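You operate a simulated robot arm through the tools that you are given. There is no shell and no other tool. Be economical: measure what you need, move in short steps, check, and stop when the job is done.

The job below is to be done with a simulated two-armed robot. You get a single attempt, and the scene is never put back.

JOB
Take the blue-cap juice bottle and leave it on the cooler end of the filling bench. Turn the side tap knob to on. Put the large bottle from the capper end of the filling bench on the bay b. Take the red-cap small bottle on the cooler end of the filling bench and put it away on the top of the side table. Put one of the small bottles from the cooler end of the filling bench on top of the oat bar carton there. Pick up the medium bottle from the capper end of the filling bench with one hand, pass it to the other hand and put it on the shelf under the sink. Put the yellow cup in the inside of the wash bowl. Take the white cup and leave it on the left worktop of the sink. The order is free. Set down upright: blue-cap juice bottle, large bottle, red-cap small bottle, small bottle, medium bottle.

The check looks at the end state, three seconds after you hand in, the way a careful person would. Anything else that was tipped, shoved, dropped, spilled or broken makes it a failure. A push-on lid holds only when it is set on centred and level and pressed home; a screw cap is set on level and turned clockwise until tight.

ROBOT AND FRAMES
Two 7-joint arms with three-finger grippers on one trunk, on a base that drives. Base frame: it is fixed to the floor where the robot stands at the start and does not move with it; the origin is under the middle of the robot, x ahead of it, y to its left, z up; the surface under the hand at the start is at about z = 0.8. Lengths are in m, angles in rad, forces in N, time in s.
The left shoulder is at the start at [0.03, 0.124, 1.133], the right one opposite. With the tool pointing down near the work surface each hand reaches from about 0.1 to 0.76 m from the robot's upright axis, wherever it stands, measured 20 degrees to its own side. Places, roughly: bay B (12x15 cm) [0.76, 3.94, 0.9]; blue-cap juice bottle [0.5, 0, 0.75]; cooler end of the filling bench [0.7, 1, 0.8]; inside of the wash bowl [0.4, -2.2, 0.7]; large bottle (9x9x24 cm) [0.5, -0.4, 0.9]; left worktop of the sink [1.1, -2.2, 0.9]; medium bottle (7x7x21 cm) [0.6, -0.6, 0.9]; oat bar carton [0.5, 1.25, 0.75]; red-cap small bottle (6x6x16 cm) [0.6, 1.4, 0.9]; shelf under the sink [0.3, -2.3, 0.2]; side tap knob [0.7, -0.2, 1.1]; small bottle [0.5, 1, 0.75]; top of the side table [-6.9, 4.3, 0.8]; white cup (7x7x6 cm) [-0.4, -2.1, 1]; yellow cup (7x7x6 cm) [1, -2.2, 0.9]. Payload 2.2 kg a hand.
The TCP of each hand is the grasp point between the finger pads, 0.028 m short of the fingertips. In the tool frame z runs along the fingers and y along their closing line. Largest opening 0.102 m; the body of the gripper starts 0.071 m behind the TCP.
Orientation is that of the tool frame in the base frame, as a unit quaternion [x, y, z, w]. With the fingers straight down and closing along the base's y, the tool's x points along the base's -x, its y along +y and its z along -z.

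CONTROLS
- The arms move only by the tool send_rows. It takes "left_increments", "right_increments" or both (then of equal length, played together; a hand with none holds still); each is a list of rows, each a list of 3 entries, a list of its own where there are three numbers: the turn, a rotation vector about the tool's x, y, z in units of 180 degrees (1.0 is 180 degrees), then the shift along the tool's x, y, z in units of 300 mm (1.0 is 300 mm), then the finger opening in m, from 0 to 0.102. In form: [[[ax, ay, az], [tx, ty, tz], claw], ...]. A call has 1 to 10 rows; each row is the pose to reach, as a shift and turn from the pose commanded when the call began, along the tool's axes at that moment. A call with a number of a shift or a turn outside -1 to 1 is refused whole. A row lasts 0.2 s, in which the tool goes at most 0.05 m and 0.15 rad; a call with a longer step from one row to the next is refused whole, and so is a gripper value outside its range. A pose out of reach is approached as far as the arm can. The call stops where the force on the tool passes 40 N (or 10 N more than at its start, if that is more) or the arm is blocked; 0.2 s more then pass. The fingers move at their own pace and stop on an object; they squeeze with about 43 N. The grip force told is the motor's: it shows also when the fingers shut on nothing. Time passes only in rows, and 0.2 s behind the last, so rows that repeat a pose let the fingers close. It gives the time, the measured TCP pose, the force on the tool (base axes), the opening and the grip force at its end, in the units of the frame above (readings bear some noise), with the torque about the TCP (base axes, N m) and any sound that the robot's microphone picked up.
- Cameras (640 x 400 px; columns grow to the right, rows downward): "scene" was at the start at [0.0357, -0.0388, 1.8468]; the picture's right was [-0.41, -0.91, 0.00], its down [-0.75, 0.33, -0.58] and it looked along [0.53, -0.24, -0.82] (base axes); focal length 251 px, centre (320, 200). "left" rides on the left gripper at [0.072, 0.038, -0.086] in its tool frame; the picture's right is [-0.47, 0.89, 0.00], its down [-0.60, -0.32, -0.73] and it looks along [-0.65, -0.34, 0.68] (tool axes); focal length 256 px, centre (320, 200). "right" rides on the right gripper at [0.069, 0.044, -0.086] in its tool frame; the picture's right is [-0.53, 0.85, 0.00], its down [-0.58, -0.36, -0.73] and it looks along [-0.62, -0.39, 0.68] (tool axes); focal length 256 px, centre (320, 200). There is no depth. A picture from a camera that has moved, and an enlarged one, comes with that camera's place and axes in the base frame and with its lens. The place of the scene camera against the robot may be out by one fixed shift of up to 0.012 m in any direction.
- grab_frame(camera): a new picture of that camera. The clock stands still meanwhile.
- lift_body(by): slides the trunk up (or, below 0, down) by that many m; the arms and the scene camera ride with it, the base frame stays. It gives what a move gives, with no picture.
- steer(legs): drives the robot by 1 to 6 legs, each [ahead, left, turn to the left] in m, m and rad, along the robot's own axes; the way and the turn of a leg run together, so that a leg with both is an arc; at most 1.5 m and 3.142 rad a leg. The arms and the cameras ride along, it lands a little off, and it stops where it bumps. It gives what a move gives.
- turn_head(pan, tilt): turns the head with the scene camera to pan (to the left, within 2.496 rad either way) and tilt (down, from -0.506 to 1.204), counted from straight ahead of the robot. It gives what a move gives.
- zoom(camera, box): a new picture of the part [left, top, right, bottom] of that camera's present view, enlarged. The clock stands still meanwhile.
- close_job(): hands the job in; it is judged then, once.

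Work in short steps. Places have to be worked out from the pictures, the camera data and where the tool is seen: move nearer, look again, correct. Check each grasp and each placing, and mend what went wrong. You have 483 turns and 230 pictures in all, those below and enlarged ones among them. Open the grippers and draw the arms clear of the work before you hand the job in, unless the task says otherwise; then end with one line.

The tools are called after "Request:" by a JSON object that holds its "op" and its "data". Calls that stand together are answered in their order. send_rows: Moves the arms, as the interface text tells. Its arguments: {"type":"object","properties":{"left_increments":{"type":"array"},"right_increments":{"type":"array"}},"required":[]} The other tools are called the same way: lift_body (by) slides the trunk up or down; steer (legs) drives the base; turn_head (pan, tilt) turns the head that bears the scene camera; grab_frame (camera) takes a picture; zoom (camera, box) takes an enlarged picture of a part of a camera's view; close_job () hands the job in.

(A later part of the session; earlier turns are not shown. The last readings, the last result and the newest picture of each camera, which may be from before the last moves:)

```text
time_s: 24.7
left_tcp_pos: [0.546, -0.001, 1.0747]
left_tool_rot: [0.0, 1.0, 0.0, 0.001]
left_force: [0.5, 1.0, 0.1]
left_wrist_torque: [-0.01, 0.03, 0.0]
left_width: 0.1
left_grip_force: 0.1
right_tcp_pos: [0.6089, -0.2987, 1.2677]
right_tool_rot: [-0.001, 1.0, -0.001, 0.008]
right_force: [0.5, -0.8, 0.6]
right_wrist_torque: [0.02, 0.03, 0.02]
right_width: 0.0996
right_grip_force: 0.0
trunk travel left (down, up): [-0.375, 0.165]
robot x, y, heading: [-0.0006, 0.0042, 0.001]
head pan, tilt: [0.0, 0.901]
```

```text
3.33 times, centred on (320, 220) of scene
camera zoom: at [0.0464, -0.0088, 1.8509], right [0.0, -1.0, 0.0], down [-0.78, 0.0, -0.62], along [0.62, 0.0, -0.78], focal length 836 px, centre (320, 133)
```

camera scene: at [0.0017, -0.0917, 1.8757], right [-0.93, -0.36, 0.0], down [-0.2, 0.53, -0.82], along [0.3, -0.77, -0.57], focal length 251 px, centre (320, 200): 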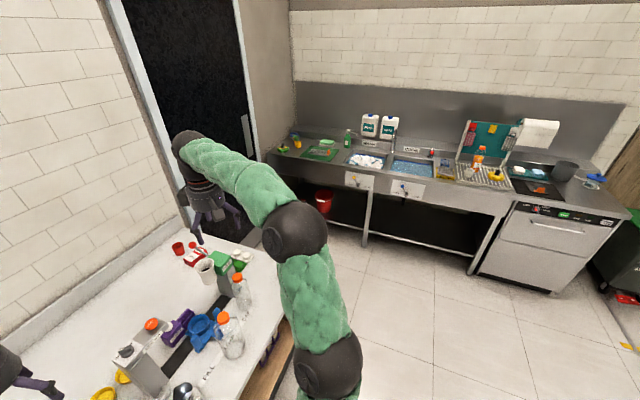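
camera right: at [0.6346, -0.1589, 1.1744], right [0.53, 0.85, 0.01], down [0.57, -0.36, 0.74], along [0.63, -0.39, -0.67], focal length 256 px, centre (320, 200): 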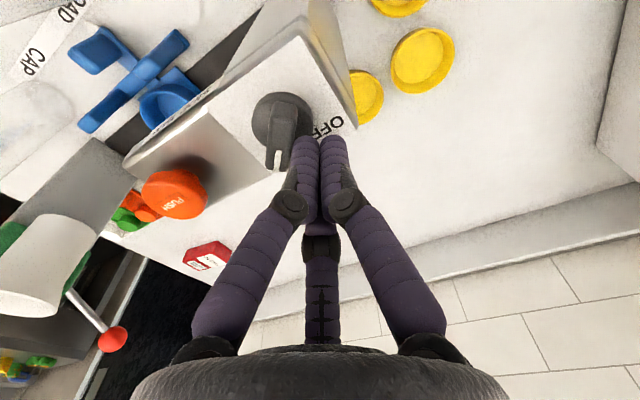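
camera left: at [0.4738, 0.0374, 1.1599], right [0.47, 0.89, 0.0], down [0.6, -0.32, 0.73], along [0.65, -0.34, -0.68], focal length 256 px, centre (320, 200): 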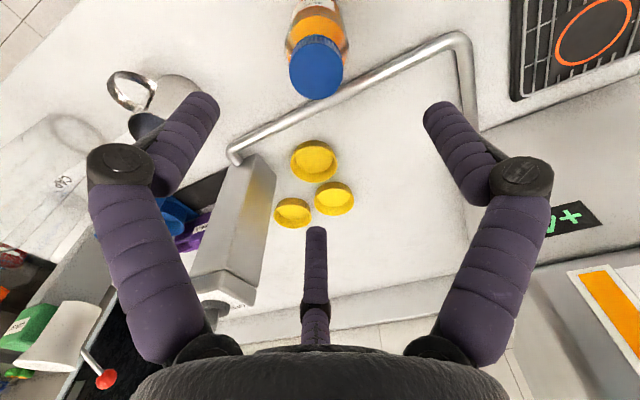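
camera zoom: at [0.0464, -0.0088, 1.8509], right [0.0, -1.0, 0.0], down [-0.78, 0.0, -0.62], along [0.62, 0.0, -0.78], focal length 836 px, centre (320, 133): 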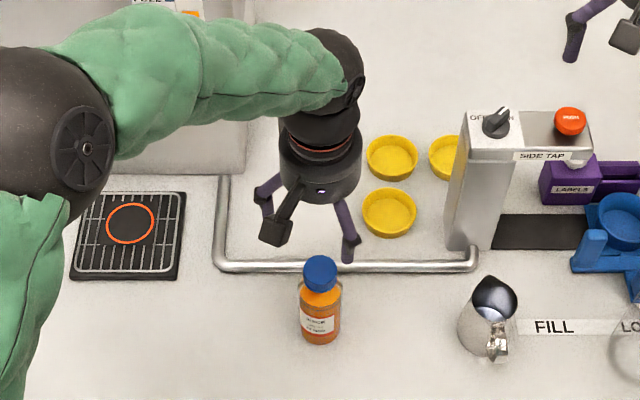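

Cap top ≈ (0.538, 0.000, 0.965). Move over it and descend slightly for a check.

Request:
{"op": "send_rows", "data": {"left_increments": [[[0, 0, 0], [0.027, 0.003, 0.06], 0.1], [[0, 0, 0], [0.027, 0.003, 0.16], 0.1]]}}

Request:
{"op": "grab_frame", "data": {"camera": "left"}}

```text
time_s: 25.3
left_tcp_pos: [0.5377, 0.0005, 1.0246]
left_tool_rot: [0.0, 1.0, 0.001, -0.001]
left_force: [-0.1, 0.3, -0.2]
left_wrist_torque: [0.01, -0.02, -0.02]
left_width: 0.1002
left_grip_force: 0.1
right_tcp_pos: [0.609, -0.3013, 1.2672]
right_tool_rot: [-0.001, 1.0, -0.002, 0.007]
right_force: [0.4, 0.5, 0.2]
right_wrist_torque: [0.01, 0.04, 0.01]
right_width: 0.0998
right_grip_force: 0.0
trunk travel left (down, up): [-0.375, 0.165]
robot x, y, heading: [0.0034, -0.0036, 0.006]
head pan, tilt: [0.0, 0.901]
```

```text
192 pictures are left
camera left: at [0.465, 0.0379, 1.1119], right [0.47, 0.89, 0.0], down [0.6, -0.32, 0.73], along [0.65, -0.34, -0.68], focal length 256 px, centre (320, 200)
```

left: 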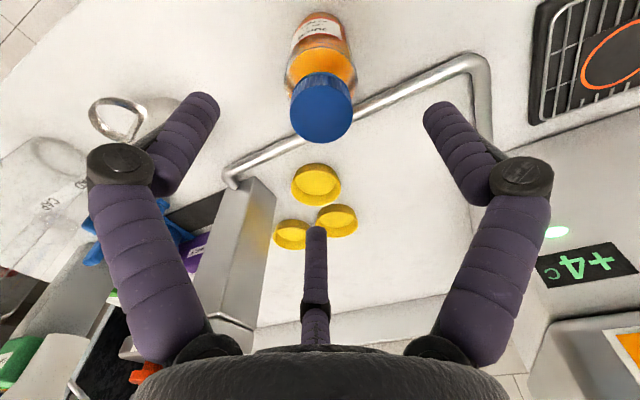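

Cap top ≈ (0.533,0.004,0.97). Descend around it to z≈0.905.

Request:
{"op": "send_rows", "data": {"left_increments": [[[0, 0, 0], [0.015, 0.01, 0.1], 0.1], [[0, 0, 0], [0.015, 0.01, 0.2], 0.1], [[0, 0, 0], [0.015, 0.01, 0.3], 0.1], [[0, 0, 0], [0.015, 0.01, 0.39], 0.1]]}}

Request:
{"op": "grab_frame", "data": {"camera": "left"}}

Request:
{"op": "zoom", "data": {"camera": "scene", "box": [260, 180, 380, 280]}}

```text
time_s: 26.3
left_tcp_pos: [0.5348, 0.0019, 0.9088]
left_tool_rot: [0.0, 1.0, 0.0, -0.001]
left_force: [-0.1, 0.8, -0.1]
left_wrist_torque: [0.02, -0.04, 0.0]
left_width: 0.0998
left_grip_force: 0.1
right_tcp_pos: [0.6093, -0.2998, 1.2676]
right_tool_rot: [-0.002, 1.0, -0.002, 0.007]
right_force: [0.4, -0.4, 0.3]
right_wrist_torque: [0.01, 0.02, 0.01]
right_width: 0.1003
right_grip_force: 0.0
trunk travel left (down, up): [-0.375, 0.165]
robot x, y, heading: [0.0015, -0.0023, -0.001]
head pan, tilt: [0.0, 0.901]
```

```text
191 pictures are left
camera left: at [0.4611, 0.0403, 0.9951], right [0.47, 0.89, 0.0], down [0.6, -0.32, 0.73], along [0.65, -0.34, -0.68], focal length 256 px, centre (320, 200)
```

left: 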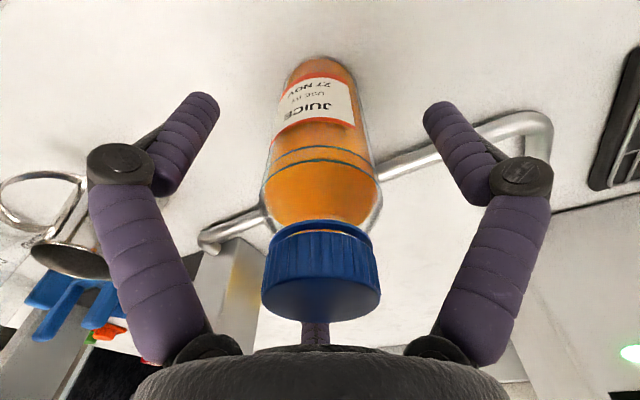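

```text
4.00 times, centred on (320, 230) of scene
camera zoom: at [0.0464, -0.0097, 1.8509], right [0.0, -1.0, 0.0], down [-0.78, 0.0, -0.62], along [0.62, 0.0, -0.78], focal length 1004 px, centre (320, 80)
```

zoom: 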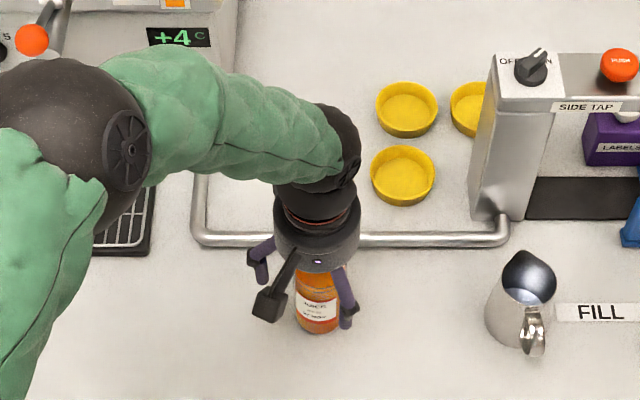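

Well centred. Close the fingers.

Request:
{"op": "send_rows", "data": {"left_increments": [[[0, 0, 0], [0, 0, 0], 0.07], [[0, 0, 0], [0, 0, 0], 0.05], [[0, 0, 0], [0, 0, 0], 0.03], [[0, 0, 0], [0, 0, 0], 0.03]]}}

Request:
{"op": "grab_frame", "data": {"camera": "left"}}

```text
time_s: 27.3
left_tcp_pos: [0.5333, 0.0021, 0.909]
left_tool_rot: [0.0, 1.0, -0.001, 0.0]
left_force: [1.8, -0.3, 1.8]
left_wrist_torque: [0.01, -0.11, 0.0]
left_width: 0.0547
left_grip_force: 42.7
right_tcp_pos: [0.608, -0.2999, 1.2682]
right_tool_rot: [-0.002, 1.0, -0.001, 0.008]
right_force: [0.2, -0.1, 0.4]
right_wrist_torque: [0.03, 0.02, -0.02]
right_width: 0.1
right_grip_force: 0.2
trunk travel left (down, up): [-0.375, 0.165]
robot x, y, heading: [0.0045, -0.0008, 0.003]
head pan, tilt: [0.0, 0.901]
```

```text
189 pictures are left
camera left: at [0.4609, 0.0405, 0.9958], right [0.47, 0.89, 0.0], down [0.6, -0.32, 0.73], along [0.65, -0.34, -0.68], focal length 256 px, centre (320, 200)
```

left: 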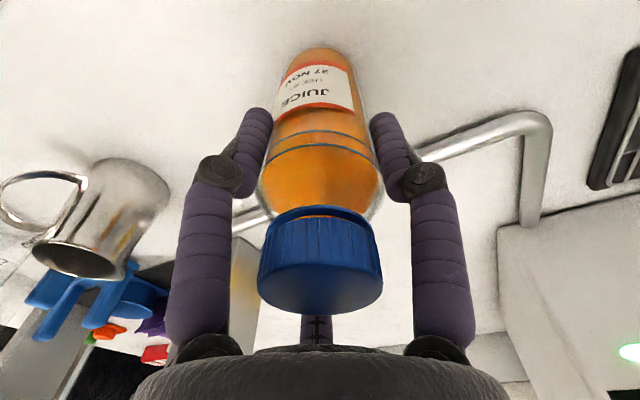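

Gripped (0.055 m). Lift the left hand and move it left; bring the right hand over the large bottle near (0.50,-0.42).

Request:
{"op": "send_rows", "data": {"left_increments": [[[0, 0, 0], [0, 0, -0.1], 0.03], [[0, 0, 0], [0, 0, -0.25], 0.03], [[0, 0, 0], [0, 0, -0.4], 0.03], [[0, 0, 0], [0, 0, -0.55], 0.03], [[0, 0, 0], [0.03, 0.15, -0.55], 0.03], [[0, 0, 0], [0.06, 0.3, -0.55], 0.03], [[0, 0, 0], [0.1, 0.45, -0.55], 0.03], [[0, 0, 0], [0.15, 0.6, -0.55], 0.03]], "right_increments": [[[0, 0, 0], [0.05, -0.05, 0.0], 0.102], [[0, 0, 0], [0.1, -0.1, 0.05], 0.102], [[0, 0, 0], [0.15, -0.15, 0.1], 0.102], [[0, 0, 0], [0.2, -0.2, 0.15], 0.102], [[0, 0, 0], [0.25, -0.25, 0.2], 0.102], [[0, 0, 0], [0.3, -0.3, 0.25], 0.102], [[0, 0, 0], [0.33, -0.35, 0.3], 0.102], [[0, 0, 0], [0.36, -0.4, 0.3], 0.102]]}}

Request:
{"op": "grab_frame", "data": {"camera": "right"}}

Request:
{"op": "grab_frame", "data": {"camera": "scene"}}

```text
time_s: 29.1
left_tcp_pos: [0.4859, 0.1833, 1.0737]
left_tool_rot: [0.001, 1.0, 0.0, 0.0]
left_force: [-1.2, -0.1, -3.2]
left_wrist_torque: [0.01, -0.02, 0.02]
left_width: 0.0547
left_grip_force: 43.2
right_tcp_pos: [0.501, -0.4207, 1.1783]
right_tool_rot: [-0.002, 1.0, -0.002, 0.009]
right_force: [-0.7, 0.2, -0.6]
right_wrist_torque: [0.01, -0.01, 0.03]
right_width: 0.1022
right_grip_force: 0.1
trunk travel left (down, up): [-0.375, 0.165]
robot x, y, heading: [0.0001, -0.0026, -0.001]
head pan, tilt: [0.0, 0.901]
```

```text
188 pictures are left
camera right: at [0.431, -0.3768, 1.2629], right [0.53, 0.85, 0.01], down [0.56, -0.36, 0.74], along [0.63, -0.39, -0.67], focal length 256 px, centre (320, 200)
```

right: 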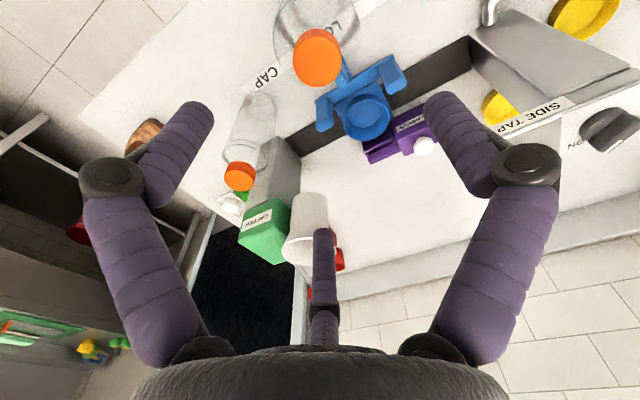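

```text
187 pictures are left
camera scene: at [0.0438, -0.0079, 1.8509], right [0.0, -1.0, 0.0], down [-0.78, 0.0, -0.62], along [0.62, 0.0, -0.78], focal length 251 px, centre (320, 200)
```

scene: 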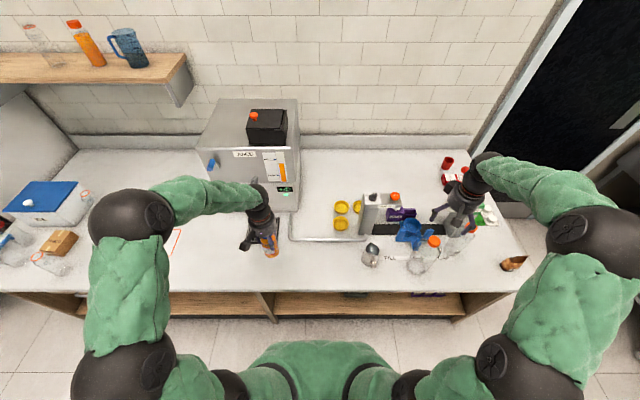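

Large bottle axis ≈ (0.492,-0.415), cap top ~1.04. A side grasp on the body is safer, so I back the robot 0.2 m to gain room.

Request:
{"op": "steer", "data": {"legs": [[-0.22, 0, 0]]}}

Request:
{"op": "send_rows", "data": {"right_increments": [[[0, -0.04, 0], [0, 0, 0], 0.102], [[0, -0.08, 0], [0, 0, 0], 0.102], [[0, -0.12, 0], [0, 0, 0], 0.102], [[0, -0.16, 0], [0, 0, 0.03], 0.102], [[0, -0.2, 0], [0, 0, 0.06], 0.102], [[0, -0.24, 0], [0, 0, 0.09], 0.102], [[0, -0.28, 0], [0, 0, 0.12], 0.102], [[0, -0.32, 0], [0, 0, 0.15], 0.102], [[0, -0.36, 0], [0, 0, 0.18], 0.102], [[0, -0.39, 0], [0, 0, 0.21], 0.102]]}}

Request:
{"op": "grab_frame", "data": {"camera": "right"}}

Request:
{"op": "grab_frame", "data": {"camera": "scene"}}

```text
time_s: 30.8
left_tcp_pos: [0.2693, 0.1824, 1.073]
left_tool_rot: [0.0, 1.0, 0.0, 0.0]
left_force: [-0.3, 0.8, -2.9]
left_wrist_torque: [0.02, 0.03, 0.0]
left_width: 0.0544
left_grip_force: 42.7
right_tcp_pos: [0.2825, -0.4215, 1.1771]
right_tool_rot: [0.0, 1.0, -0.001, 0.008]
right_force: [0.4, -0.4, -0.1]
right_wrist_torque: [0.02, -0.03, 0.0]
right_width: 0.1021
right_grip_force: 0.1
trunk travel left (down, up): [-0.375, 0.165]
robot x, y, heading: [-0.2207, 0.0026, -0.01]
head pan, tilt: [0.0, 0.901]
```

```text
time_s: 33.0
left_tcp_pos: [0.2706, 0.1815, 1.0724]
left_tool_rot: [0.001, 1.0, 0.001, 0.0]
left_force: [-0.5, -0.3, -3.7]
left_wrist_torque: [0.01, 0.0, -0.02]
left_width: 0.0544
left_grip_force: 42.8
right_tcp_pos: [0.2855, -0.4223, 1.1145]
right_tool_rot: [-0.001, 0.813, -0.001, 0.582]
right_force: [0.5, 0.0, 0.5]
right_wrist_torque: [-0.03, -0.01, 0.04]
right_width: 0.1022
right_grip_force: 0.0
trunk travel left (down, up): [-0.375, 0.165]
robot x, y, heading: [-0.2191, 0.0011, -0.003]
head pan, tilt: [0.0, 0.901]
```

```text
186 pictures are left
camera right: at [0.1815, -0.3794, 1.0759], right [0.17, 0.85, 0.5], down [-0.51, -0.36, 0.78], along [0.84, -0.39, 0.37], focal length 256 px, centre (320, 200)
```

right: 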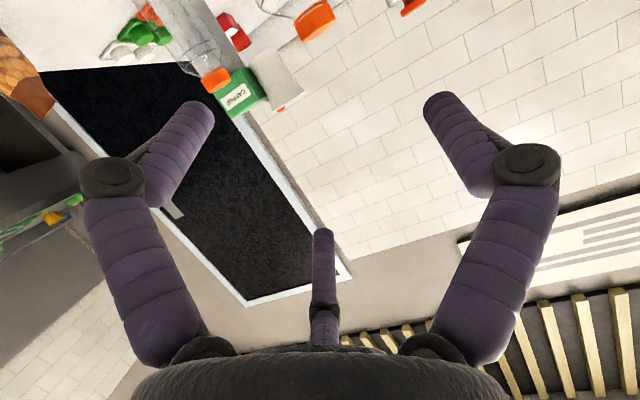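

```text
185 pictures are left
camera scene: at [-0.1713, -0.0099, 1.8508], right [0.0, -1.0, 0.0], down [-0.78, 0.0, -0.62], along [0.62, 0.0, -0.78], focal length 251 px, centre (320, 200)
```

scene: 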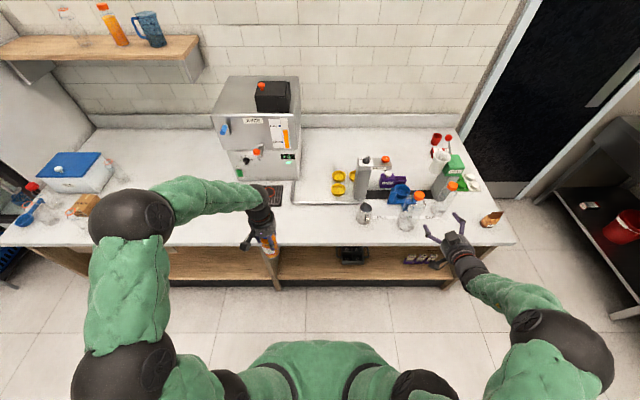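

Hand now points 19° below horizontal. Go to the pre-grasp in front of the bottle (0.37,-0.415,0.93).

Request:
{"op": "send_rows", "data": {"right_increments": [[[0, 0, 0], [0.09, 0.005, 0.085], 0.102], [[0, 0, 0], [0.18, 0.01, 0.17], 0.102], [[0, 0, 0], [0.27, 0.015, 0.255], 0.102], [[0, 0, 0], [0.36, 0.02, 0.34], 0.102], [[0, 0, 0], [0.43, 0.023, 0.41], 0.102], [[0, 0, 0], [0.493, 0.023, 0.467], 0.102]]}}

Request:
{"op": "grab_frame", "data": {"camera": "right"}}

Request:
{"op": "zoom", "data": {"camera": "scene", "box": [340, 140, 540, 290]}}

```text
time_s: 34.4
left_tcp_pos: [0.2711, 0.1821, 1.0717]
left_tool_rot: [0.001, 1.0, -0.001, -0.001]
left_force: [0.3, 0.2, -2.9]
left_wrist_torque: [0.0, 0.03, 0.03]
left_width: 0.0546
left_grip_force: 43.1
right_tcp_pos: [0.3686, -0.4149, 0.9293]
right_tool_rot: [-0.002, 0.814, -0.001, 0.581]
right_force: [0.2, -1.4, -0.1]
right_wrist_torque: [0.0, 0.02, 0.07]
right_width: 0.1022
right_grip_force: 0.0
trunk travel left (down, up): [-0.375, 0.165]
robot x, y, heading: [-0.2224, -0.002, -0.002]
head pan, tilt: [0.0, 0.901]
```

```text
184 pictures are left
camera right: at [0.2656, -0.3725, 0.8904], right [0.17, 0.85, 0.5], down [-0.5, -0.36, 0.78], along [0.85, -0.39, 0.36], focal length 256 px, centre (320, 200)
```

right: 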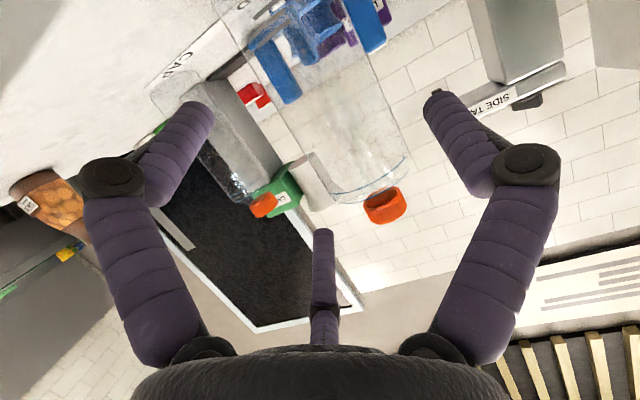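

```text
2.67 times, centred on (440, 215) of scene
camera zoom: at [-0.1716, -0.0098, 1.8508], right [0.0, -1.0, 0.0], down [-0.78, 0.0, -0.62], along [0.62, 0.0, -0.78], focal length 669 px, centre (0, 160)
```

zoom: 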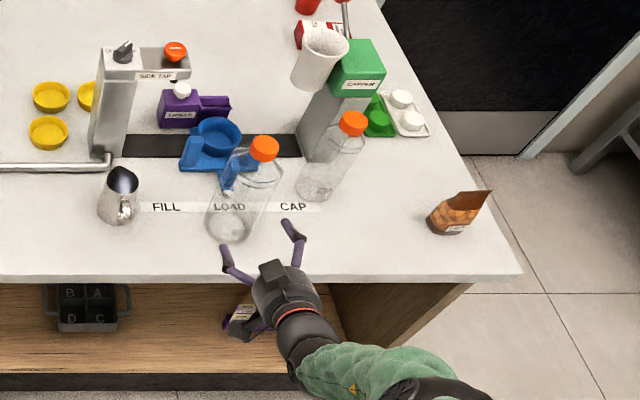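

Bottle axis ≈ (0.505,-0.422). Advance half-way with a y correction, then check centring.

Request:
{"op": "send_rows", "data": {"right_increments": [[[0, 0, 0], [-0.015, -0.023, 0.06], 0.102], [[0, 0, 0], [-0.03, -0.023, 0.12], 0.102], [[0, 0, 0], [-0.045, -0.023, 0.18], 0.102]]}}

Request:
{"op": "grab_frame", "data": {"camera": "right"}}

Request:
{"op": "zoom", "data": {"camera": "scene", "box": [380, 160, 480, 260]}}

```text
time_s: 35.1
left_tcp_pos: [0.2682, 0.1819, 1.0729]
left_tool_rot: [0.0, 1.0, 0.0, -0.001]
left_force: [-0.2, -1.0, -3.5]
left_wrist_torque: [-0.03, -0.01, -0.01]
left_width: 0.0545
left_grip_force: 43.4
right_tcp_pos: [0.424, -0.42, 0.9239]
right_tool_rot: [-0.001, 0.814, 0.0, 0.581]
right_force: [0.4, 0.7, 0.1]
right_wrist_torque: [0.01, 0.01, -0.01]
right_width: 0.1017
right_grip_force: 0.0
trunk travel left (down, up): [-0.375, 0.165]
robot x, y, heading: [-0.2211, 0.0011, -0.0]
head pan, tilt: [0.0, 0.901]
```

```text
182 pictures are left
camera right: at [0.3209, -0.3787, 0.886], right [0.17, 0.85, 0.5], down [-0.5, -0.36, 0.78], along [0.85, -0.39, 0.36], focal length 256 px, centre (320, 200)
```

right: 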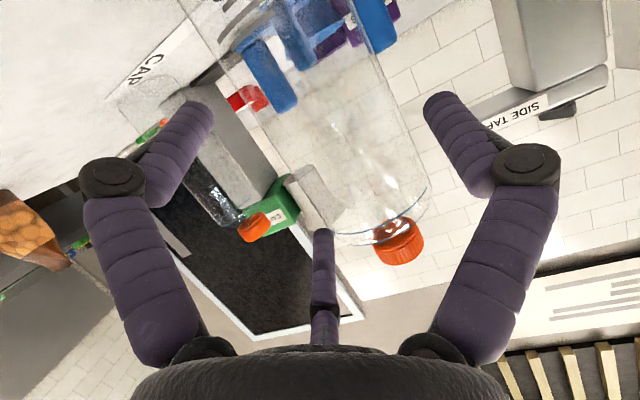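

```text
4.00 times, centred on (430, 210) of scene
camera zoom: at [-0.1717, -0.0094, 1.8508], right [0.0, -1.0, 0.0], down [-0.78, 0.0, -0.62], along [0.62, 0.0, -0.78], focal length 1004 px, centre (-120, 160)
```

zoom: 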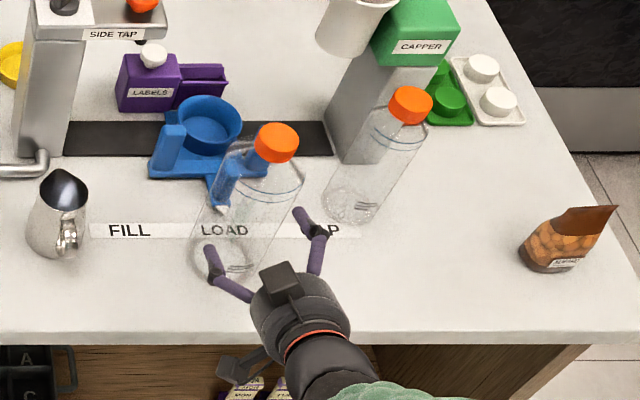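

Aligned (bottle y≈-0.42). Advance the remaining 0.078 m.

Request:
{"op": "send_rows", "data": {"right_increments": [[[0, 0, 0], [-0.02, 0, 0.07], 0.102], [[0, 0, 0], [-0.04, 0, 0.14], 0.102], [[0, 0, 0], [-0.06, 0, 0.2], 0.102], [[0, 0, 0], [-0.075, 0, 0.25], 0.102]]}}

Request:
{"op": "grab_frame", "data": {"camera": "right"}}

Request:
{"op": "zoom", "data": {"camera": "scene", "box": [380, 160, 480, 260]}}

```text
time_s: 36.1
left_tcp_pos: [0.2689, 0.1808, 1.0722]
left_tool_rot: [0.001, 1.0, 0.001, 0.0]
left_force: [-0.3, -0.5, -3.4]
left_wrist_torque: [0.0, -0.01, -0.01]
left_width: 0.0546
left_grip_force: 43.3
right_tcp_pos: [0.502, -0.4206, 0.9217]
right_tool_rot: [-0.001, 0.814, 0.0, 0.581]
right_force: [-0.2, 0.4, -0.1]
right_wrist_torque: [-0.02, -0.02, -0.01]
right_width: 0.1018
right_grip_force: 0.0
trunk travel left (down, up): [-0.375, 0.165]
robot x, y, heading: [-0.2189, 0.0037, -0.003]
head pan, tilt: [0.0, 0.901]
```

```text
180 pictures are left
camera right: at [0.3984, -0.3783, 0.8832], right [0.17, 0.85, 0.5], down [-0.5, -0.36, 0.78], along [0.85, -0.39, 0.36], focal length 256 px, centre (320, 200)
```

right: 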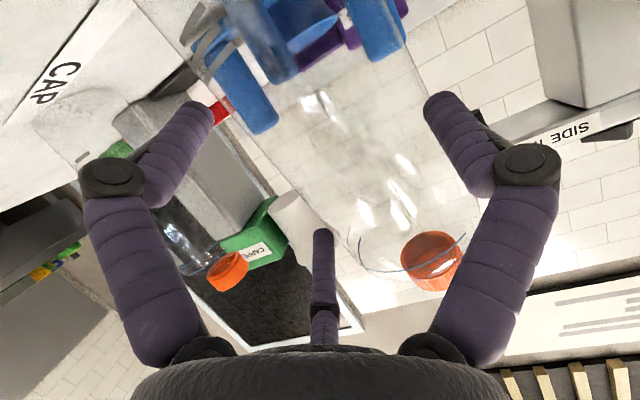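

```text
4.00 times, centred on (430, 210) of scene
camera zoom: at [-0.1727, -0.0089, 1.8509], right [0.0, -1.0, 0.0], down [-0.78, 0.0, -0.62], along [0.62, 0.0, -0.78], focal length 1004 px, centre (-120, 160)
```

zoom: 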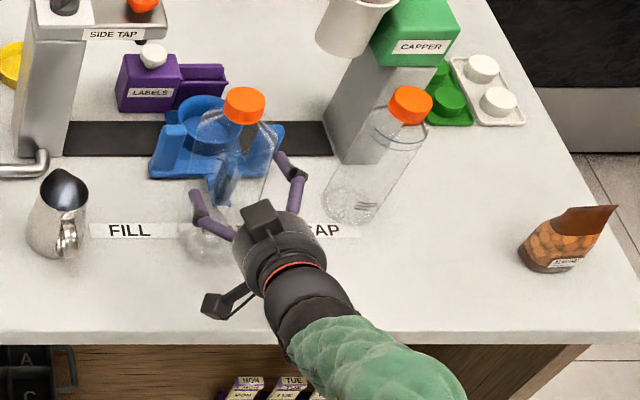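

The bottle appears to have shifted (cap moved). Zoom to understand before doing anything.

Request:
{"op": "zoom", "data": {"camera": "scene", "box": [390, 165, 440, 225]}}

```text
6.67 times, centred on (415, 195) of scene
camera zoom: at [-0.1727, -0.0089, 1.8509], right [0.0, -1.0, 0.0], down [-0.78, 0.0, -0.62], along [0.62, 0.0, -0.78], focal length 1673 px, centre (-313, 233)
```

zoom: 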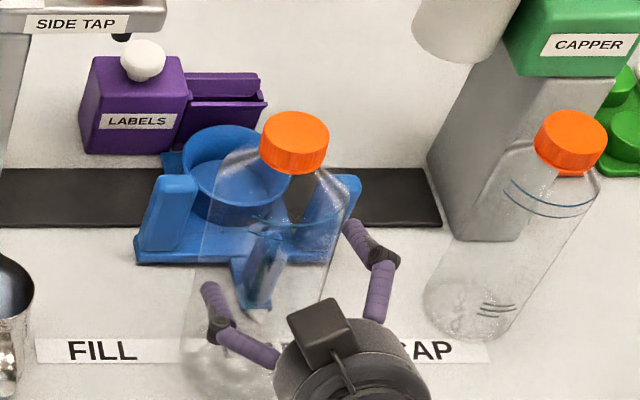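

The three-finger hand's lower/upper fingers pushed the 9 cm bottle forward instead of enclosing it. I withdraw the hand the same way and check the bottle is upright.

Request:
{"op": "send_rows", "data": {"right_increments": [[[0, 0, 0], [0.03, 0, -0.1], 0.102], [[0, 0, 0], [0.06, 0, -0.2], 0.102], [[0, 0, 0], [0.1, 0, -0.35], 0.102], [[0, 0, 0], [0.15, 0, -0.5], 0.102], [[0, 0, 0], [0.1, 0, -0.65], 0.102], [[0, 0, 0], [-0.05, 0, -0.65], 0.102], [[0, 0, 0], [-0.2, 0, -0.65], 0.102], [[0, 0, 0], [-0.35, 0, -0.65], 0.102], [[0, 0, 0], [-0.5, 0, -0.65], 0.102], [[0, 0, 0], [-0.6, 0, -0.65], 0.102]]}}

Request:
{"op": "zoom", "data": {"camera": "scene", "box": [380, 160, 480, 260]}}

```text
time_s: 38.4
left_tcp_pos: [0.2688, 0.182, 1.0726]
left_tool_rot: [0.001, 1.0, 0.0, 0.0]
left_force: [-0.3, 0.3, -2.9]
left_wrist_torque: [-0.04, 0.01, 0.0]
left_width: 0.0548
left_grip_force: 42.8
right_tcp_pos: [0.3761, -0.421, 1.1554]
right_tool_rot: [0.0, 0.814, -0.001, 0.58]
right_force: [0.4, 0.6, -0.1]
right_wrist_torque: [0.0, -0.01, -0.03]
right_width: 0.1017
right_grip_force: 0.1
trunk travel left (down, up): [-0.375, 0.165]
robot x, y, heading: [-0.2185, -0.0032, -0.004]
head pan, tilt: [0.0, 0.901]
```

```text
4.00 times, centred on (430, 210) of scene
camera zoom: at [-0.173, -0.0088, 1.8509], right [0.0, -1.0, 0.0], down [-0.78, 0.0, -0.62], along [0.62, 0.0, -0.78], focal length 1004 px, centre (-120, 160)
```

zoom: 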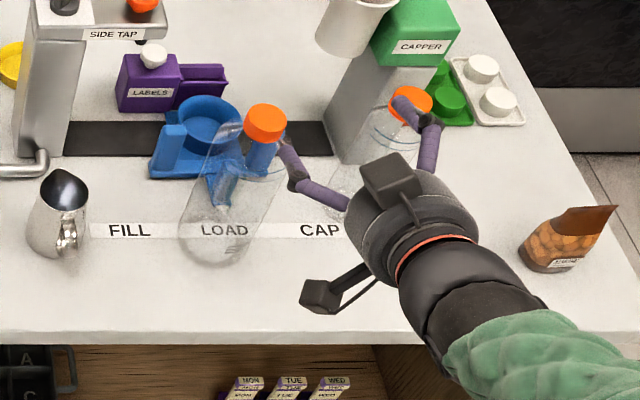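

Bottle is upright at ≈(0.535,-0.42). Use a top-down grasp: turn the hand back down while raising it, then drive forward.

Request:
{"op": "send_rows", "data": {"right_increments": [[[0, 0.04, 0], [-0.1, 0, 0], 0.102], [[0, 0.08, 0], [-0.2, 0, 0], 0.102], [[0, 0.12, 0], [-0.25, 0, 0], 0.102], [[0, 0.16, 0], [-0.25, 0, 0], 0.102], [[0, 0.2, 0], [-0.25, 0, 0], 0.102], [[0, 0.24, 0], [-0.25, 0, 0], 0.102], [[0, 0.28, 0], [-0.25, 0, 0], 0.102], [[0, 0.32, 0], [-0.25, 0, 0], 0.102], [[0, 0.36, 0], [-0.25, 0, 0], 0.102], [[0, 0.395, 0], [-0.25, 0, 0], 0.102]]}}

Request:
{"op": "steer", "data": {"legs": [[0.2, 0, 0]]}}

Request:
{"op": "grab_frame", "data": {"camera": "right"}}

Request:
{"op": "zoom", "data": {"camera": "scene", "box": [380, 190, 480, 290]}}

```text
time_s: 40.5
left_tcp_pos: [0.2699, 0.181, 1.072]
left_tool_rot: [0.0, 1.0, 0.0, 0.0]
left_force: [0.5, -0.1, -3.5]
left_wrist_torque: [-0.01, 0.02, 0.02]
left_width: 0.0548
left_grip_force: 43.3
right_tcp_pos: [0.401, -0.4215, 1.2263]
right_tool_rot: [0.0, 1.0, -0.001, -0.002]
right_force: [-0.7, -0.3, -0.7]
right_wrist_torque: [0.01, -0.03, 0.03]
right_width: 0.1018
right_grip_force: 0.0
trunk travel left (down, up): [-0.375, 0.165]
robot x, y, heading: [-0.2168, -0.0001, 0.001]
head pan, tilt: [0.0, 0.901]
```

```text
time_s: 42.2
left_tcp_pos: [0.4716, 0.1813, 1.0713]
left_tool_rot: [0.002, 1.0, 0.0, -0.001]
left_force: [-0.5, -0.6, -2.4]
left_wrist_torque: [0.03, 0.0, 0.01]
left_width: 0.0546
left_grip_force: 43.2
right_tcp_pos: [0.6022, -0.4212, 1.2261]
right_tool_rot: [0.0, 1.0, -0.002, 0.0]
right_force: [-0.2, 0.3, 0.3]
right_wrist_torque: [0.0, 0.01, 0.01]
right_width: 0.1019
right_grip_force: 0.1
trunk travel left (down, up): [-0.375, 0.165]
robot x, y, heading: [-0.0184, 0.0009, -0.003]
head pan, tilt: [0.0, 0.901]
```

```text
176 pictures are left
camera right: at [0.535, -0.378, 1.3111], right [0.53, 0.85, 0.0], down [0.58, -0.36, 0.73], along [0.62, -0.39, -0.68], focal length 256 px, centre (320, 200)
```

right: 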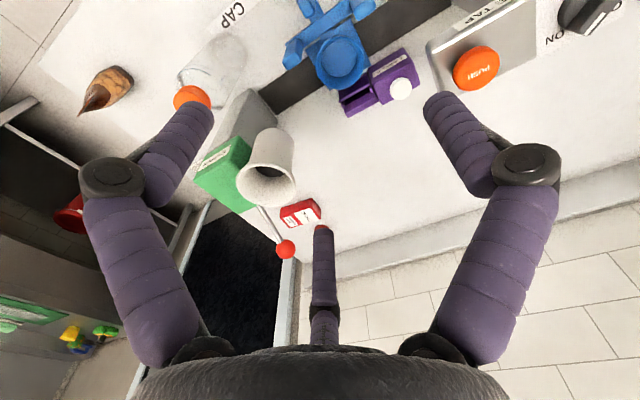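

```text
4.00 times, centred on (430, 240) of scene
camera zoom: at [0.0301, -0.0095, 1.8508], right [0.0, -1.0, 0.0], down [-0.78, 0.0, -0.62], along [0.62, 0.0, -0.78], focal length 1004 px, centre (-120, 40)
```

zoom: 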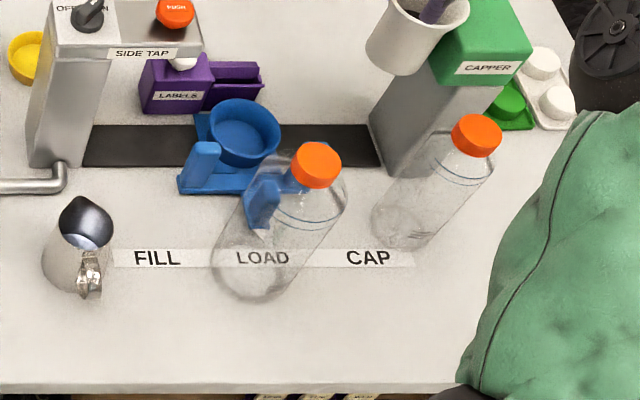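

Move over the bottle (0.533,-0.420) at z≈1.15 and look.

Request:
{"op": "send_rows", "data": {"right_increments": [[[0, 0, 0], [0.12, 0.0, 0.0], 0.102], [[0, 0, 0], [0.23, 0.003, 0.08], 0.102], [[0, 0, 0], [0.23, 0.003, 0.2], 0.102], [[0, 0, 0], [0.23, 0.003, 0.25], 0.102]]}}

Request:
{"op": "grab_frame", "data": {"camera": "right"}}

```text
time_s: 43.2
left_tcp_pos: [0.4706, 0.1812, 1.0732]
left_tool_rot: [0.001, 1.0, 0.0, 0.0]
left_force: [-0.1, 0.1, -3.0]
left_wrist_torque: [0.01, -0.03, 0.04]
left_width: 0.0543
left_grip_force: 43.1
right_tcp_pos: [0.5324, -0.421, 1.152]
right_tool_rot: [0.0, 1.0, -0.001, 0.0]
right_force: [-0.5, 0.1, 0.6]
right_wrist_torque: [0.04, 0.0, 0.02]
right_width: 0.1019
right_grip_force: 0.1
trunk travel left (down, up): [-0.375, 0.165]
robot x, y, heading: [-0.019, -0.0021, -0.0]
head pan, tilt: [0.0, 0.901]
```

```text
174 pictures are left
camera right: at [0.4644, -0.3774, 1.2375], right [0.53, 0.85, 0.0], down [0.58, -0.36, 0.73], along [0.62, -0.39, -0.68], focal length 256 px, centre (320, 200)
```

right: 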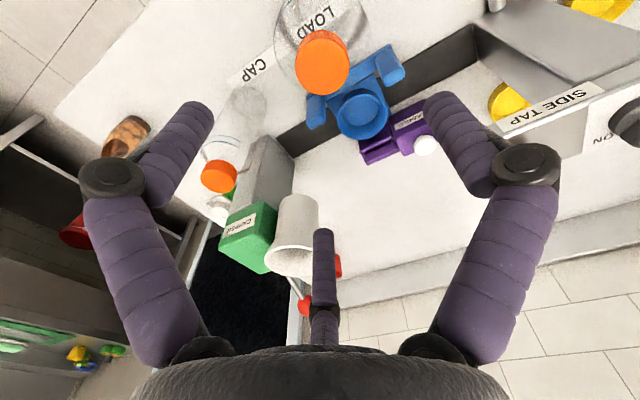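

Request:
{"op": "send_rows", "data": {"right_increments": [[[0, 0, 0], [0.02, 0.02, 0.1], 0.102], [[0, 0, 0], [0.02, 0.02, 0.19], 0.102]]}}

Request:
{"op": "grab_frame", "data": {"camera": "right"}}

```text
time_s: 43.8
left_tcp_pos: [0.471, 0.181, 1.073]
left_tool_rot: [0.001, 1.0, 0.001, -0.001]
left_force: [-0.2, -1.4, -2.8]
left_wrist_torque: [-0.02, 0.0, -0.02]
left_width: 0.0544
left_grip_force: 43.2
right_tcp_pos: [0.5267, -0.4152, 1.093]
right_tool_rot: [0.0, 1.0, 0.0, -0.001]
right_force: [-0.6, -0.5, 0.7]
right_wrist_torque: [0.01, 0.02, -0.01]
right_width: 0.1021
right_grip_force: 0.0
trunk travel left (down, up): [-0.375, 0.165]
robot x, y, heading: [-0.018, -0.0017, 0.005]
head pan, tilt: [0.0, 0.901]
```

```text
173 pictures are left
camera right: at [0.4592, -0.3725, 1.1789], right [0.53, 0.85, 0.0], down [0.58, -0.36, 0.73], along [0.62, -0.39, -0.68], focal length 256 px, centre (320, 200)
```

right: 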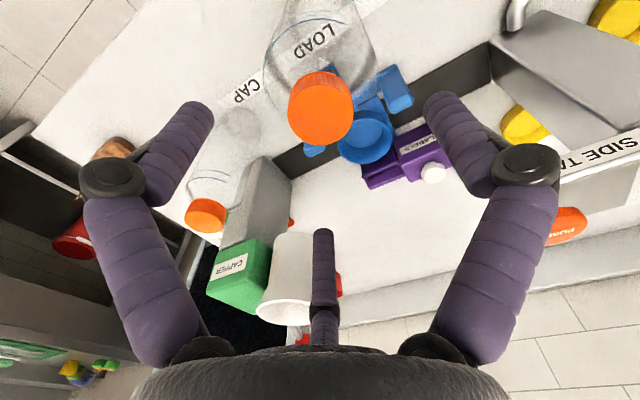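

Cap top ≈ (0.524,-0.412,1.037). Fine-shift and descend around the body.

Request:
{"op": "send_rows", "data": {"right_increments": [[[0, 0, 0], [0.01, 0.01, 0.05], 0.102], [[0, 0, 0], [0.01, 0.01, 0.15], 0.102], [[0, 0, 0], [0.01, 0.01, 0.22], 0.102]]}}

Request:
{"op": "grab_frame", "data": {"camera": "right"}}

```text
time_s: 44.6
left_tcp_pos: [0.4717, 0.1814, 1.0732]
left_tool_rot: [0.001, 1.0, 0.0, 0.001]
left_force: [-1.2, -0.1, -2.5]
left_wrist_torque: [0.02, 0.02, 0.0]
left_width: 0.0547
left_grip_force: 43.2
right_tcp_pos: [0.5255, -0.4124, 1.0262]
right_tool_rot: [0.0, 1.0, -0.001, 0.0]
right_force: [0.4, 0.0, 0.0]
right_wrist_torque: [0.01, 0.03, 0.0]
right_width: 0.1018
right_grip_force: 0.1
trunk travel left (down, up): [-0.375, 0.165]
robot x, y, heading: [-0.0176, -0.0042, -0.001]
head pan, tilt: [0.0, 0.901]
```

```text
172 pictures are left
camera right: at [0.4561, -0.3694, 1.1133], right [0.53, 0.85, 0.0], down [0.58, -0.36, 0.73], along [0.62, -0.39, -0.68], focal length 256 px, centre (320, 200)
```

right: 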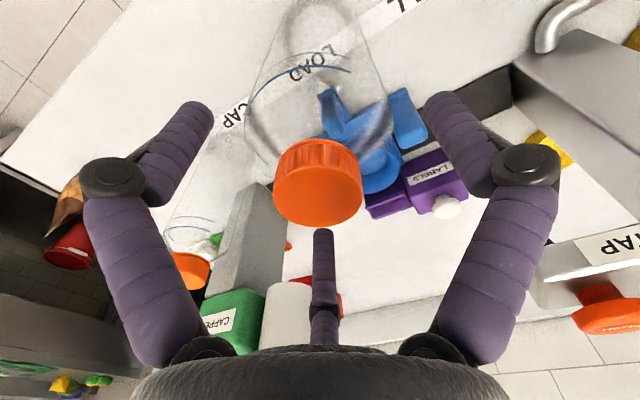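

Centred. Descend to TCP z≈0.972.

Request:
{"op": "send_rows", "data": {"right_increments": [[[0, 0, 0], [0, 0, 0.06], 0.102], [[0, 0, 0], [0, 0, 0.12], 0.102], [[0, 0, 0], [0, 0, 0.18], 0.102]]}}

Request:
{"op": "grab_frame", "data": {"camera": "right"}}

```text
time_s: 45.4
left_tcp_pos: [0.4712, 0.1804, 1.0724]
left_tool_rot: [0.001, 1.0, -0.001, -0.001]
left_force: [0.0, -0.3, -2.6]
left_wrist_torque: [0.0, 0.04, 0.02]
left_width: 0.0547
left_grip_force: 43.3
right_tcp_pos: [0.5246, -0.4123, 0.9743]
right_tool_rot: [0.0, 1.0, 0.0, -0.001]
right_force: [-0.5, 0.0, 0.3]
right_wrist_torque: [0.07, 0.02, -0.01]
right_width: 0.1018
right_grip_force: 0.1
trunk travel left (down, up): [-0.375, 0.165]
robot x, y, heading: [-0.0171, 0.0013, -0.002]
head pan, tilt: [0.0, 0.901]
```

```text
171 pictures are left
camera right: at [0.4559, -0.3693, 1.0588], right [0.53, 0.85, 0.0], down [0.58, -0.36, 0.73], along [0.62, -0.39, -0.68], focal length 256 px, centre (320, 200)
```

right: 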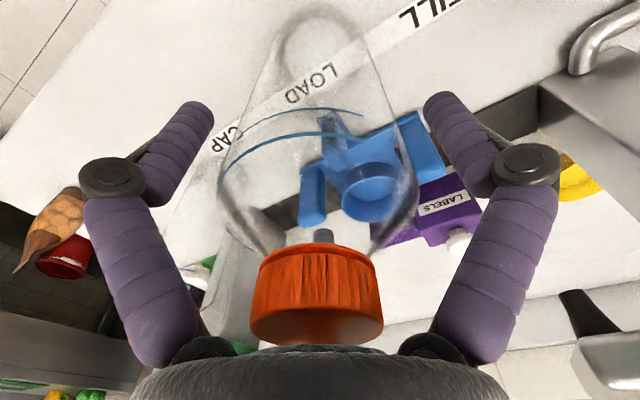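

Fingers surround the body below the shoulder. Close.

Request:
{"op": "send_rows", "data": {"right_increments": [[[0, 0, 0], [0, 0, 0], 0.09], [[0, 0, 0], [0, 0, 0], 0.07], [[0, 0, 0], [0, 0, 0], 0.06], [[0, 0, 0], [0, 0, 0], 0.06]]}}

Request:
{"op": "grab_frame", "data": {"camera": "right"}}

```text
time_s: 46.4
left_tcp_pos: [0.4702, 0.1818, 1.0731]
left_tool_rot: [0.001, 1.0, 0.001, 0.0]
left_force: [-0.2, -0.6, -3.7]
left_wrist_torque: [0.0, -0.02, 0.01]
left_width: 0.0543
left_grip_force: 43.3
right_tcp_pos: [0.5236, -0.4123, 0.9753]
right_tool_rot: [0.0, 1.0, -0.003, 0.0]
right_force: [1.0, 0.0, 4.4]
right_wrist_torque: [0.04, -0.05, -0.05]
right_width: 0.0833
right_grip_force: 43.0
trunk travel left (down, up): [-0.375, 0.165]
robot x, y, heading: [-0.0142, -0.0009, -0.002]
head pan, tilt: [0.0, 0.901]
```

```text
170 pictures are left
camera right: at [0.4557, -0.3689, 1.0598], right [0.53, 0.85, 0.0], down [0.58, -0.36, 0.73], along [0.62, -0.39, -0.68], focal length 256 px, centre (320, 200)
```

right: 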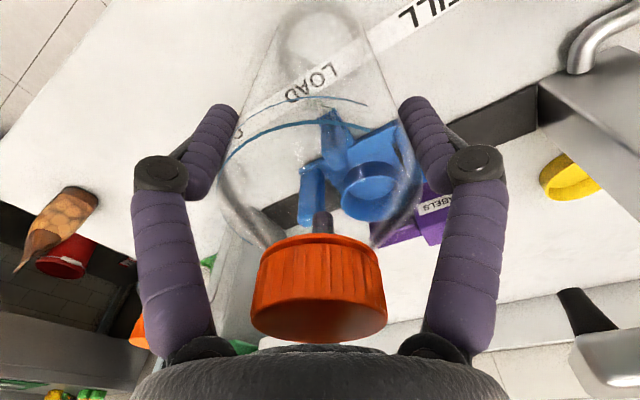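

Gripped (0.083). Lift 0.2 m slowly and check it holds.

Request:
{"op": "send_rows", "data": {"right_increments": [[[0, 0, 0], [0, 0, -0.05], 0.06], [[0, 0, 0], [0, 0, -0.15], 0.06], [[0, 0, 0], [0, 0, -0.28], 0.06], [[0, 0, 0], [0, 0, -0.4], 0.06], [[0, 0, 0], [0, 0, -0.55], 0.06], [[0, 0, 0], [0, 0, -0.67], 0.06]]}}

Request:
{"op": "grab_frame", "data": {"camera": "scene"}}

```text
time_s: 47.8
left_tcp_pos: [0.4702, 0.1813, 1.0729]
left_tool_rot: [0.001, 1.0, -0.001, 0.0]
left_force: [-0.2, 0.3, -3.0]
left_wrist_torque: [-0.01, -0.01, 0.0]
left_width: 0.0546
left_grip_force: 42.8
right_tcp_pos: [0.5248, -0.4101, 1.1763]
right_tool_rot: [0.0, 1.0, -0.001, -0.001]
right_force: [0.1, 0.4, -0.4]
right_wrist_torque: [-0.03, -0.02, -0.01]
right_width: 0.0831
right_grip_force: 42.9
trunk travel left (down, up): [-0.375, 0.165]
robot x, y, heading: [-0.0182, -0.0034, 0.002]
head pan, tilt: [0.0, 0.901]
```

```text
169 pictures are left
camera scene: at [0.0284, -0.0093, 1.8509], right [0.0, -1.0, 0.0], down [-0.78, 0.0, -0.62], along [0.62, 0.0, -0.78], focal length 251 px, centre (320, 200)
```

scene: 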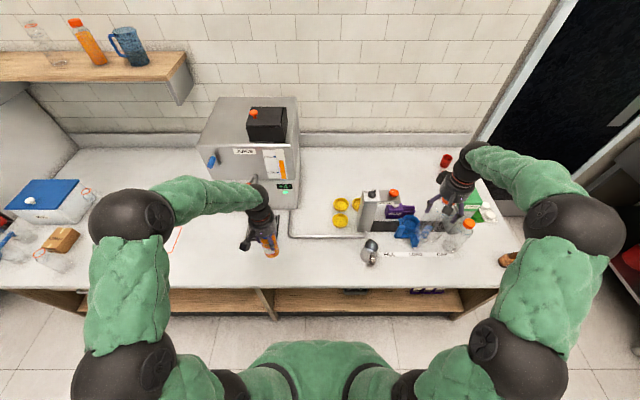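

Request:
{"op": "zoom", "data": {"camera": "scene", "box": [390, 160, 510, 280]}}

```text
3.33 times, centred on (450, 220) of scene
camera zoom: at [0.0284, -0.0093, 1.8509], right [0.0, -1.0, 0.0], down [-0.78, 0.0, -0.62], along [0.62, 0.0, -0.78], focal length 836 px, centre (-113, 133)
```

zoom: 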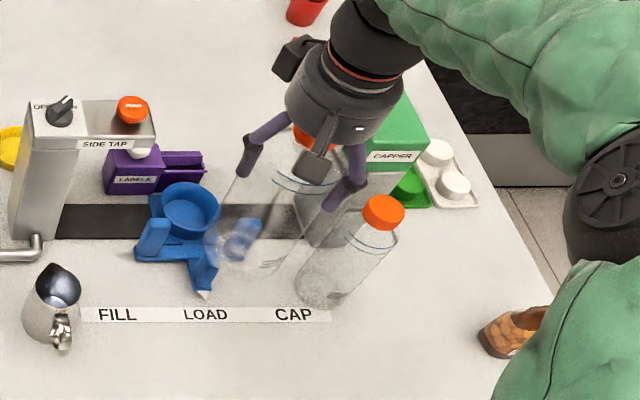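

Large bottle lifted cleanly. Retract right hand a bit, then drive left ~0.87 m to the cooler end to set down the juice.

Request:
{"op": "send_rows", "data": {"right_increments": [[[0, 0, 0], [0.15, 0, 0], 0.06], [[0, 0, 0], [0.3, 0, 0], 0.06], [[0, 0, 0], [0.4, 0, 0], 0.06]], "left_increments": [[[0, 0, 0], [0, 0, -0.05], 0.03], [[0, 0, 0], [0, 0, -0.15], 0.03], [[0, 0, 0], [0, 0, -0.25], 0.03]]}}

Request:
{"op": "steer", "data": {"legs": [[0, 0.87, 0]]}}

Request:
{"op": "turn_head", "data": {"pan": 0.3, "tilt": 0.8}}

Request:
{"op": "grab_frame", "data": {"camera": "scene"}}

```text
time_s: 48.6
left_tcp_pos: [0.4689, 0.181, 1.1496]
left_tool_rot: [0.001, 1.0, -0.001, 0.0]
left_force: [0.2, -0.9, -3.0]
left_wrist_torque: [0.04, -0.03, 0.02]
left_width: 0.0548
left_grip_force: 42.8
right_tcp_pos: [0.403, -0.4124, 1.1755]
right_tool_rot: [0.0, 1.0, -0.001, 0.001]
right_force: [-0.7, -0.1, -0.4]
right_wrist_torque: [0.04, -0.05, -0.01]
right_width: 0.0835
right_grip_force: 43.2
trunk travel left (down, up): [-0.375, 0.165]
robot x, y, heading: [-0.0164, 0.0011, -0.004]
head pan, tilt: [0.0, 0.901]
```

```text
time_s: 53.2
left_tcp_pos: [0.4783, 1.0527, 1.1477]
left_tool_rot: [0.006, 1.0, 0.0, -0.001]
left_force: [-0.5, 0.3, -2.3]
left_wrist_torque: [-0.01, 0.01, -0.01]
left_width: 0.0545
left_grip_force: 42.8
right_tcp_pos: [0.4054, 0.4609, 1.1745]
right_tool_rot: [0.004, 1.0, -0.001, 0.0]
right_force: [-1.0, -0.1, -0.1]
right_wrist_torque: [0.03, -0.03, 0.02]
right_width: 0.0833
right_grip_force: 43.1
trunk travel left (down, up): [-0.375, 0.165]
robot x, y, heading: [-0.0102, 0.8762, -0.016]
head pan, tilt: [0.0, 0.901]
```

```text
time_s: 54.0
left_tcp_pos: [0.4773, 1.0516, 1.15]
left_tool_rot: [0.005, 1.0, 0.0, 0.0]
left_force: [0.0, -0.3, -3.0]
left_wrist_torque: [0.03, 0.03, -0.02]
left_width: 0.0545
left_grip_force: 42.5
right_tcp_pos: [0.4057, 0.4597, 1.1745]
right_tool_rot: [0.004, 1.0, -0.001, 0.0]
right_force: [-0.6, -0.2, 0.1]
right_wrist_torque: [-0.01, 0.02, 0.01]
right_width: 0.0832
right_grip_force: 43.3
trunk travel left (down, up): [-0.375, 0.165]
robot x, y, heading: [-0.0107, 0.8736, -0.008]
head pan, tilt: [0.3, 0.799]
```

```text
167 pictures are left
camera scene: at [0.0359, 0.8881, 1.8588], right [0.29, -0.96, 0.0], down [-0.69, -0.2, -0.7], along [0.67, 0.2, -0.72], focal length 251 px, centre (320, 200)
```

scene: 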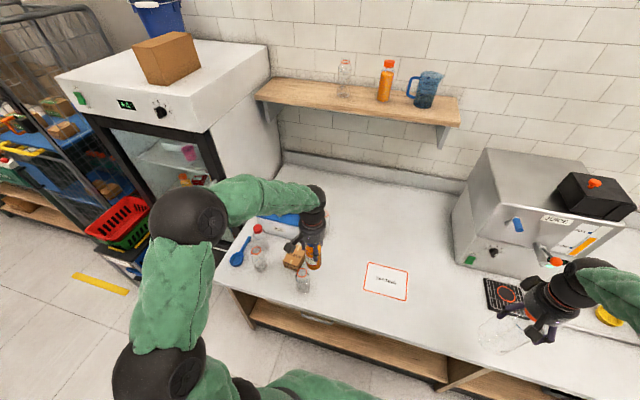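

Move the juice out over the free area near (0.66,1.01) and check from the left camera.

Request:
{"op": "send_rows", "data": {"left_increments": [[[0, 0, 0], [-0.15, -0.03, 0], 0.03], [[0, 0, 0], [-0.3, -0.07, 0], 0.03], [[0, 0, 0], [-0.45, -0.1, 0], 0.03], [[0, 0, 0], [-0.607, -0.13, 0.0], 0.03], [[0, 0, 0], [-0.607, -0.13, 0.15], 0.03], [[0, 0, 0], [-0.607, -0.13, 0.3], 0.03]]}}

Request:
{"op": "grab_frame", "data": {"camera": "left"}}

Request:
{"op": "zoom", "data": {"camera": "scene", "box": [220, 160, 420, 310]}}

```text
time_s: 55.4
left_tcp_pos: [0.6605, 1.0112, 1.0579]
left_tool_rot: [0.005, 1.0, 0.0, 0.0]
left_force: [0.8, 0.8, -0.9]
left_wrist_torque: [-0.05, 0.05, 0.04]
left_width: 0.0545
left_grip_force: 43.3
right_tcp_pos: [0.4062, 0.4607, 1.1748]
right_tool_rot: [0.004, 1.0, -0.001, -0.001]
right_force: [-0.2, 0.7, -1.1]
right_wrist_torque: [-0.03, 0.03, -0.01]
right_width: 0.083
right_grip_force: 43.0
trunk travel left (down, up): [-0.375, 0.165]
robot x, y, heading: [-0.0115, 0.8742, -0.005]
head pan, tilt: [0.3, 0.799]
```

```text
166 pictures are left
camera left: at [0.5886, 1.0507, 1.1441], right [0.47, 0.88, 0.0], down [0.6, -0.32, 0.73], along [0.64, -0.35, -0.68], focal length 256 px, centre (320, 200)
```

left: 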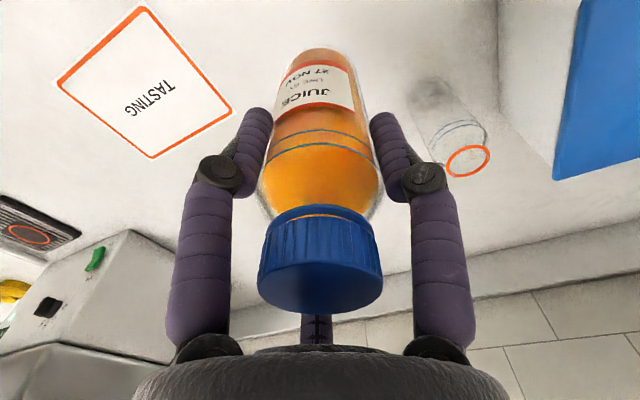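

```text
2.67 times, centred on (320, 235) of scene
camera zoom: at [0.0383, 0.888, 1.8587], right [0.29, -0.96, 0.0], down [-0.69, -0.21, -0.7], along [0.67, 0.2, -0.72], focal length 669 px, centre (320, 107)
```

zoom: 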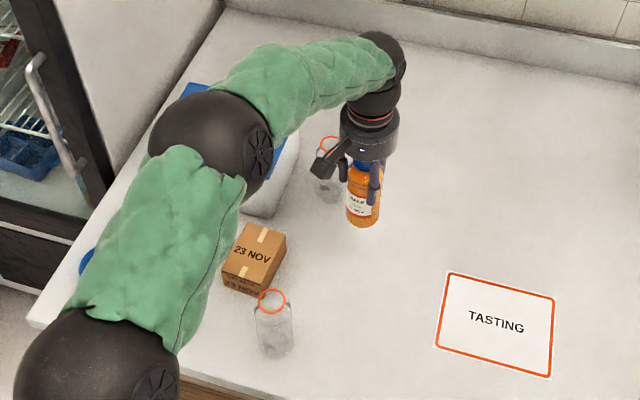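

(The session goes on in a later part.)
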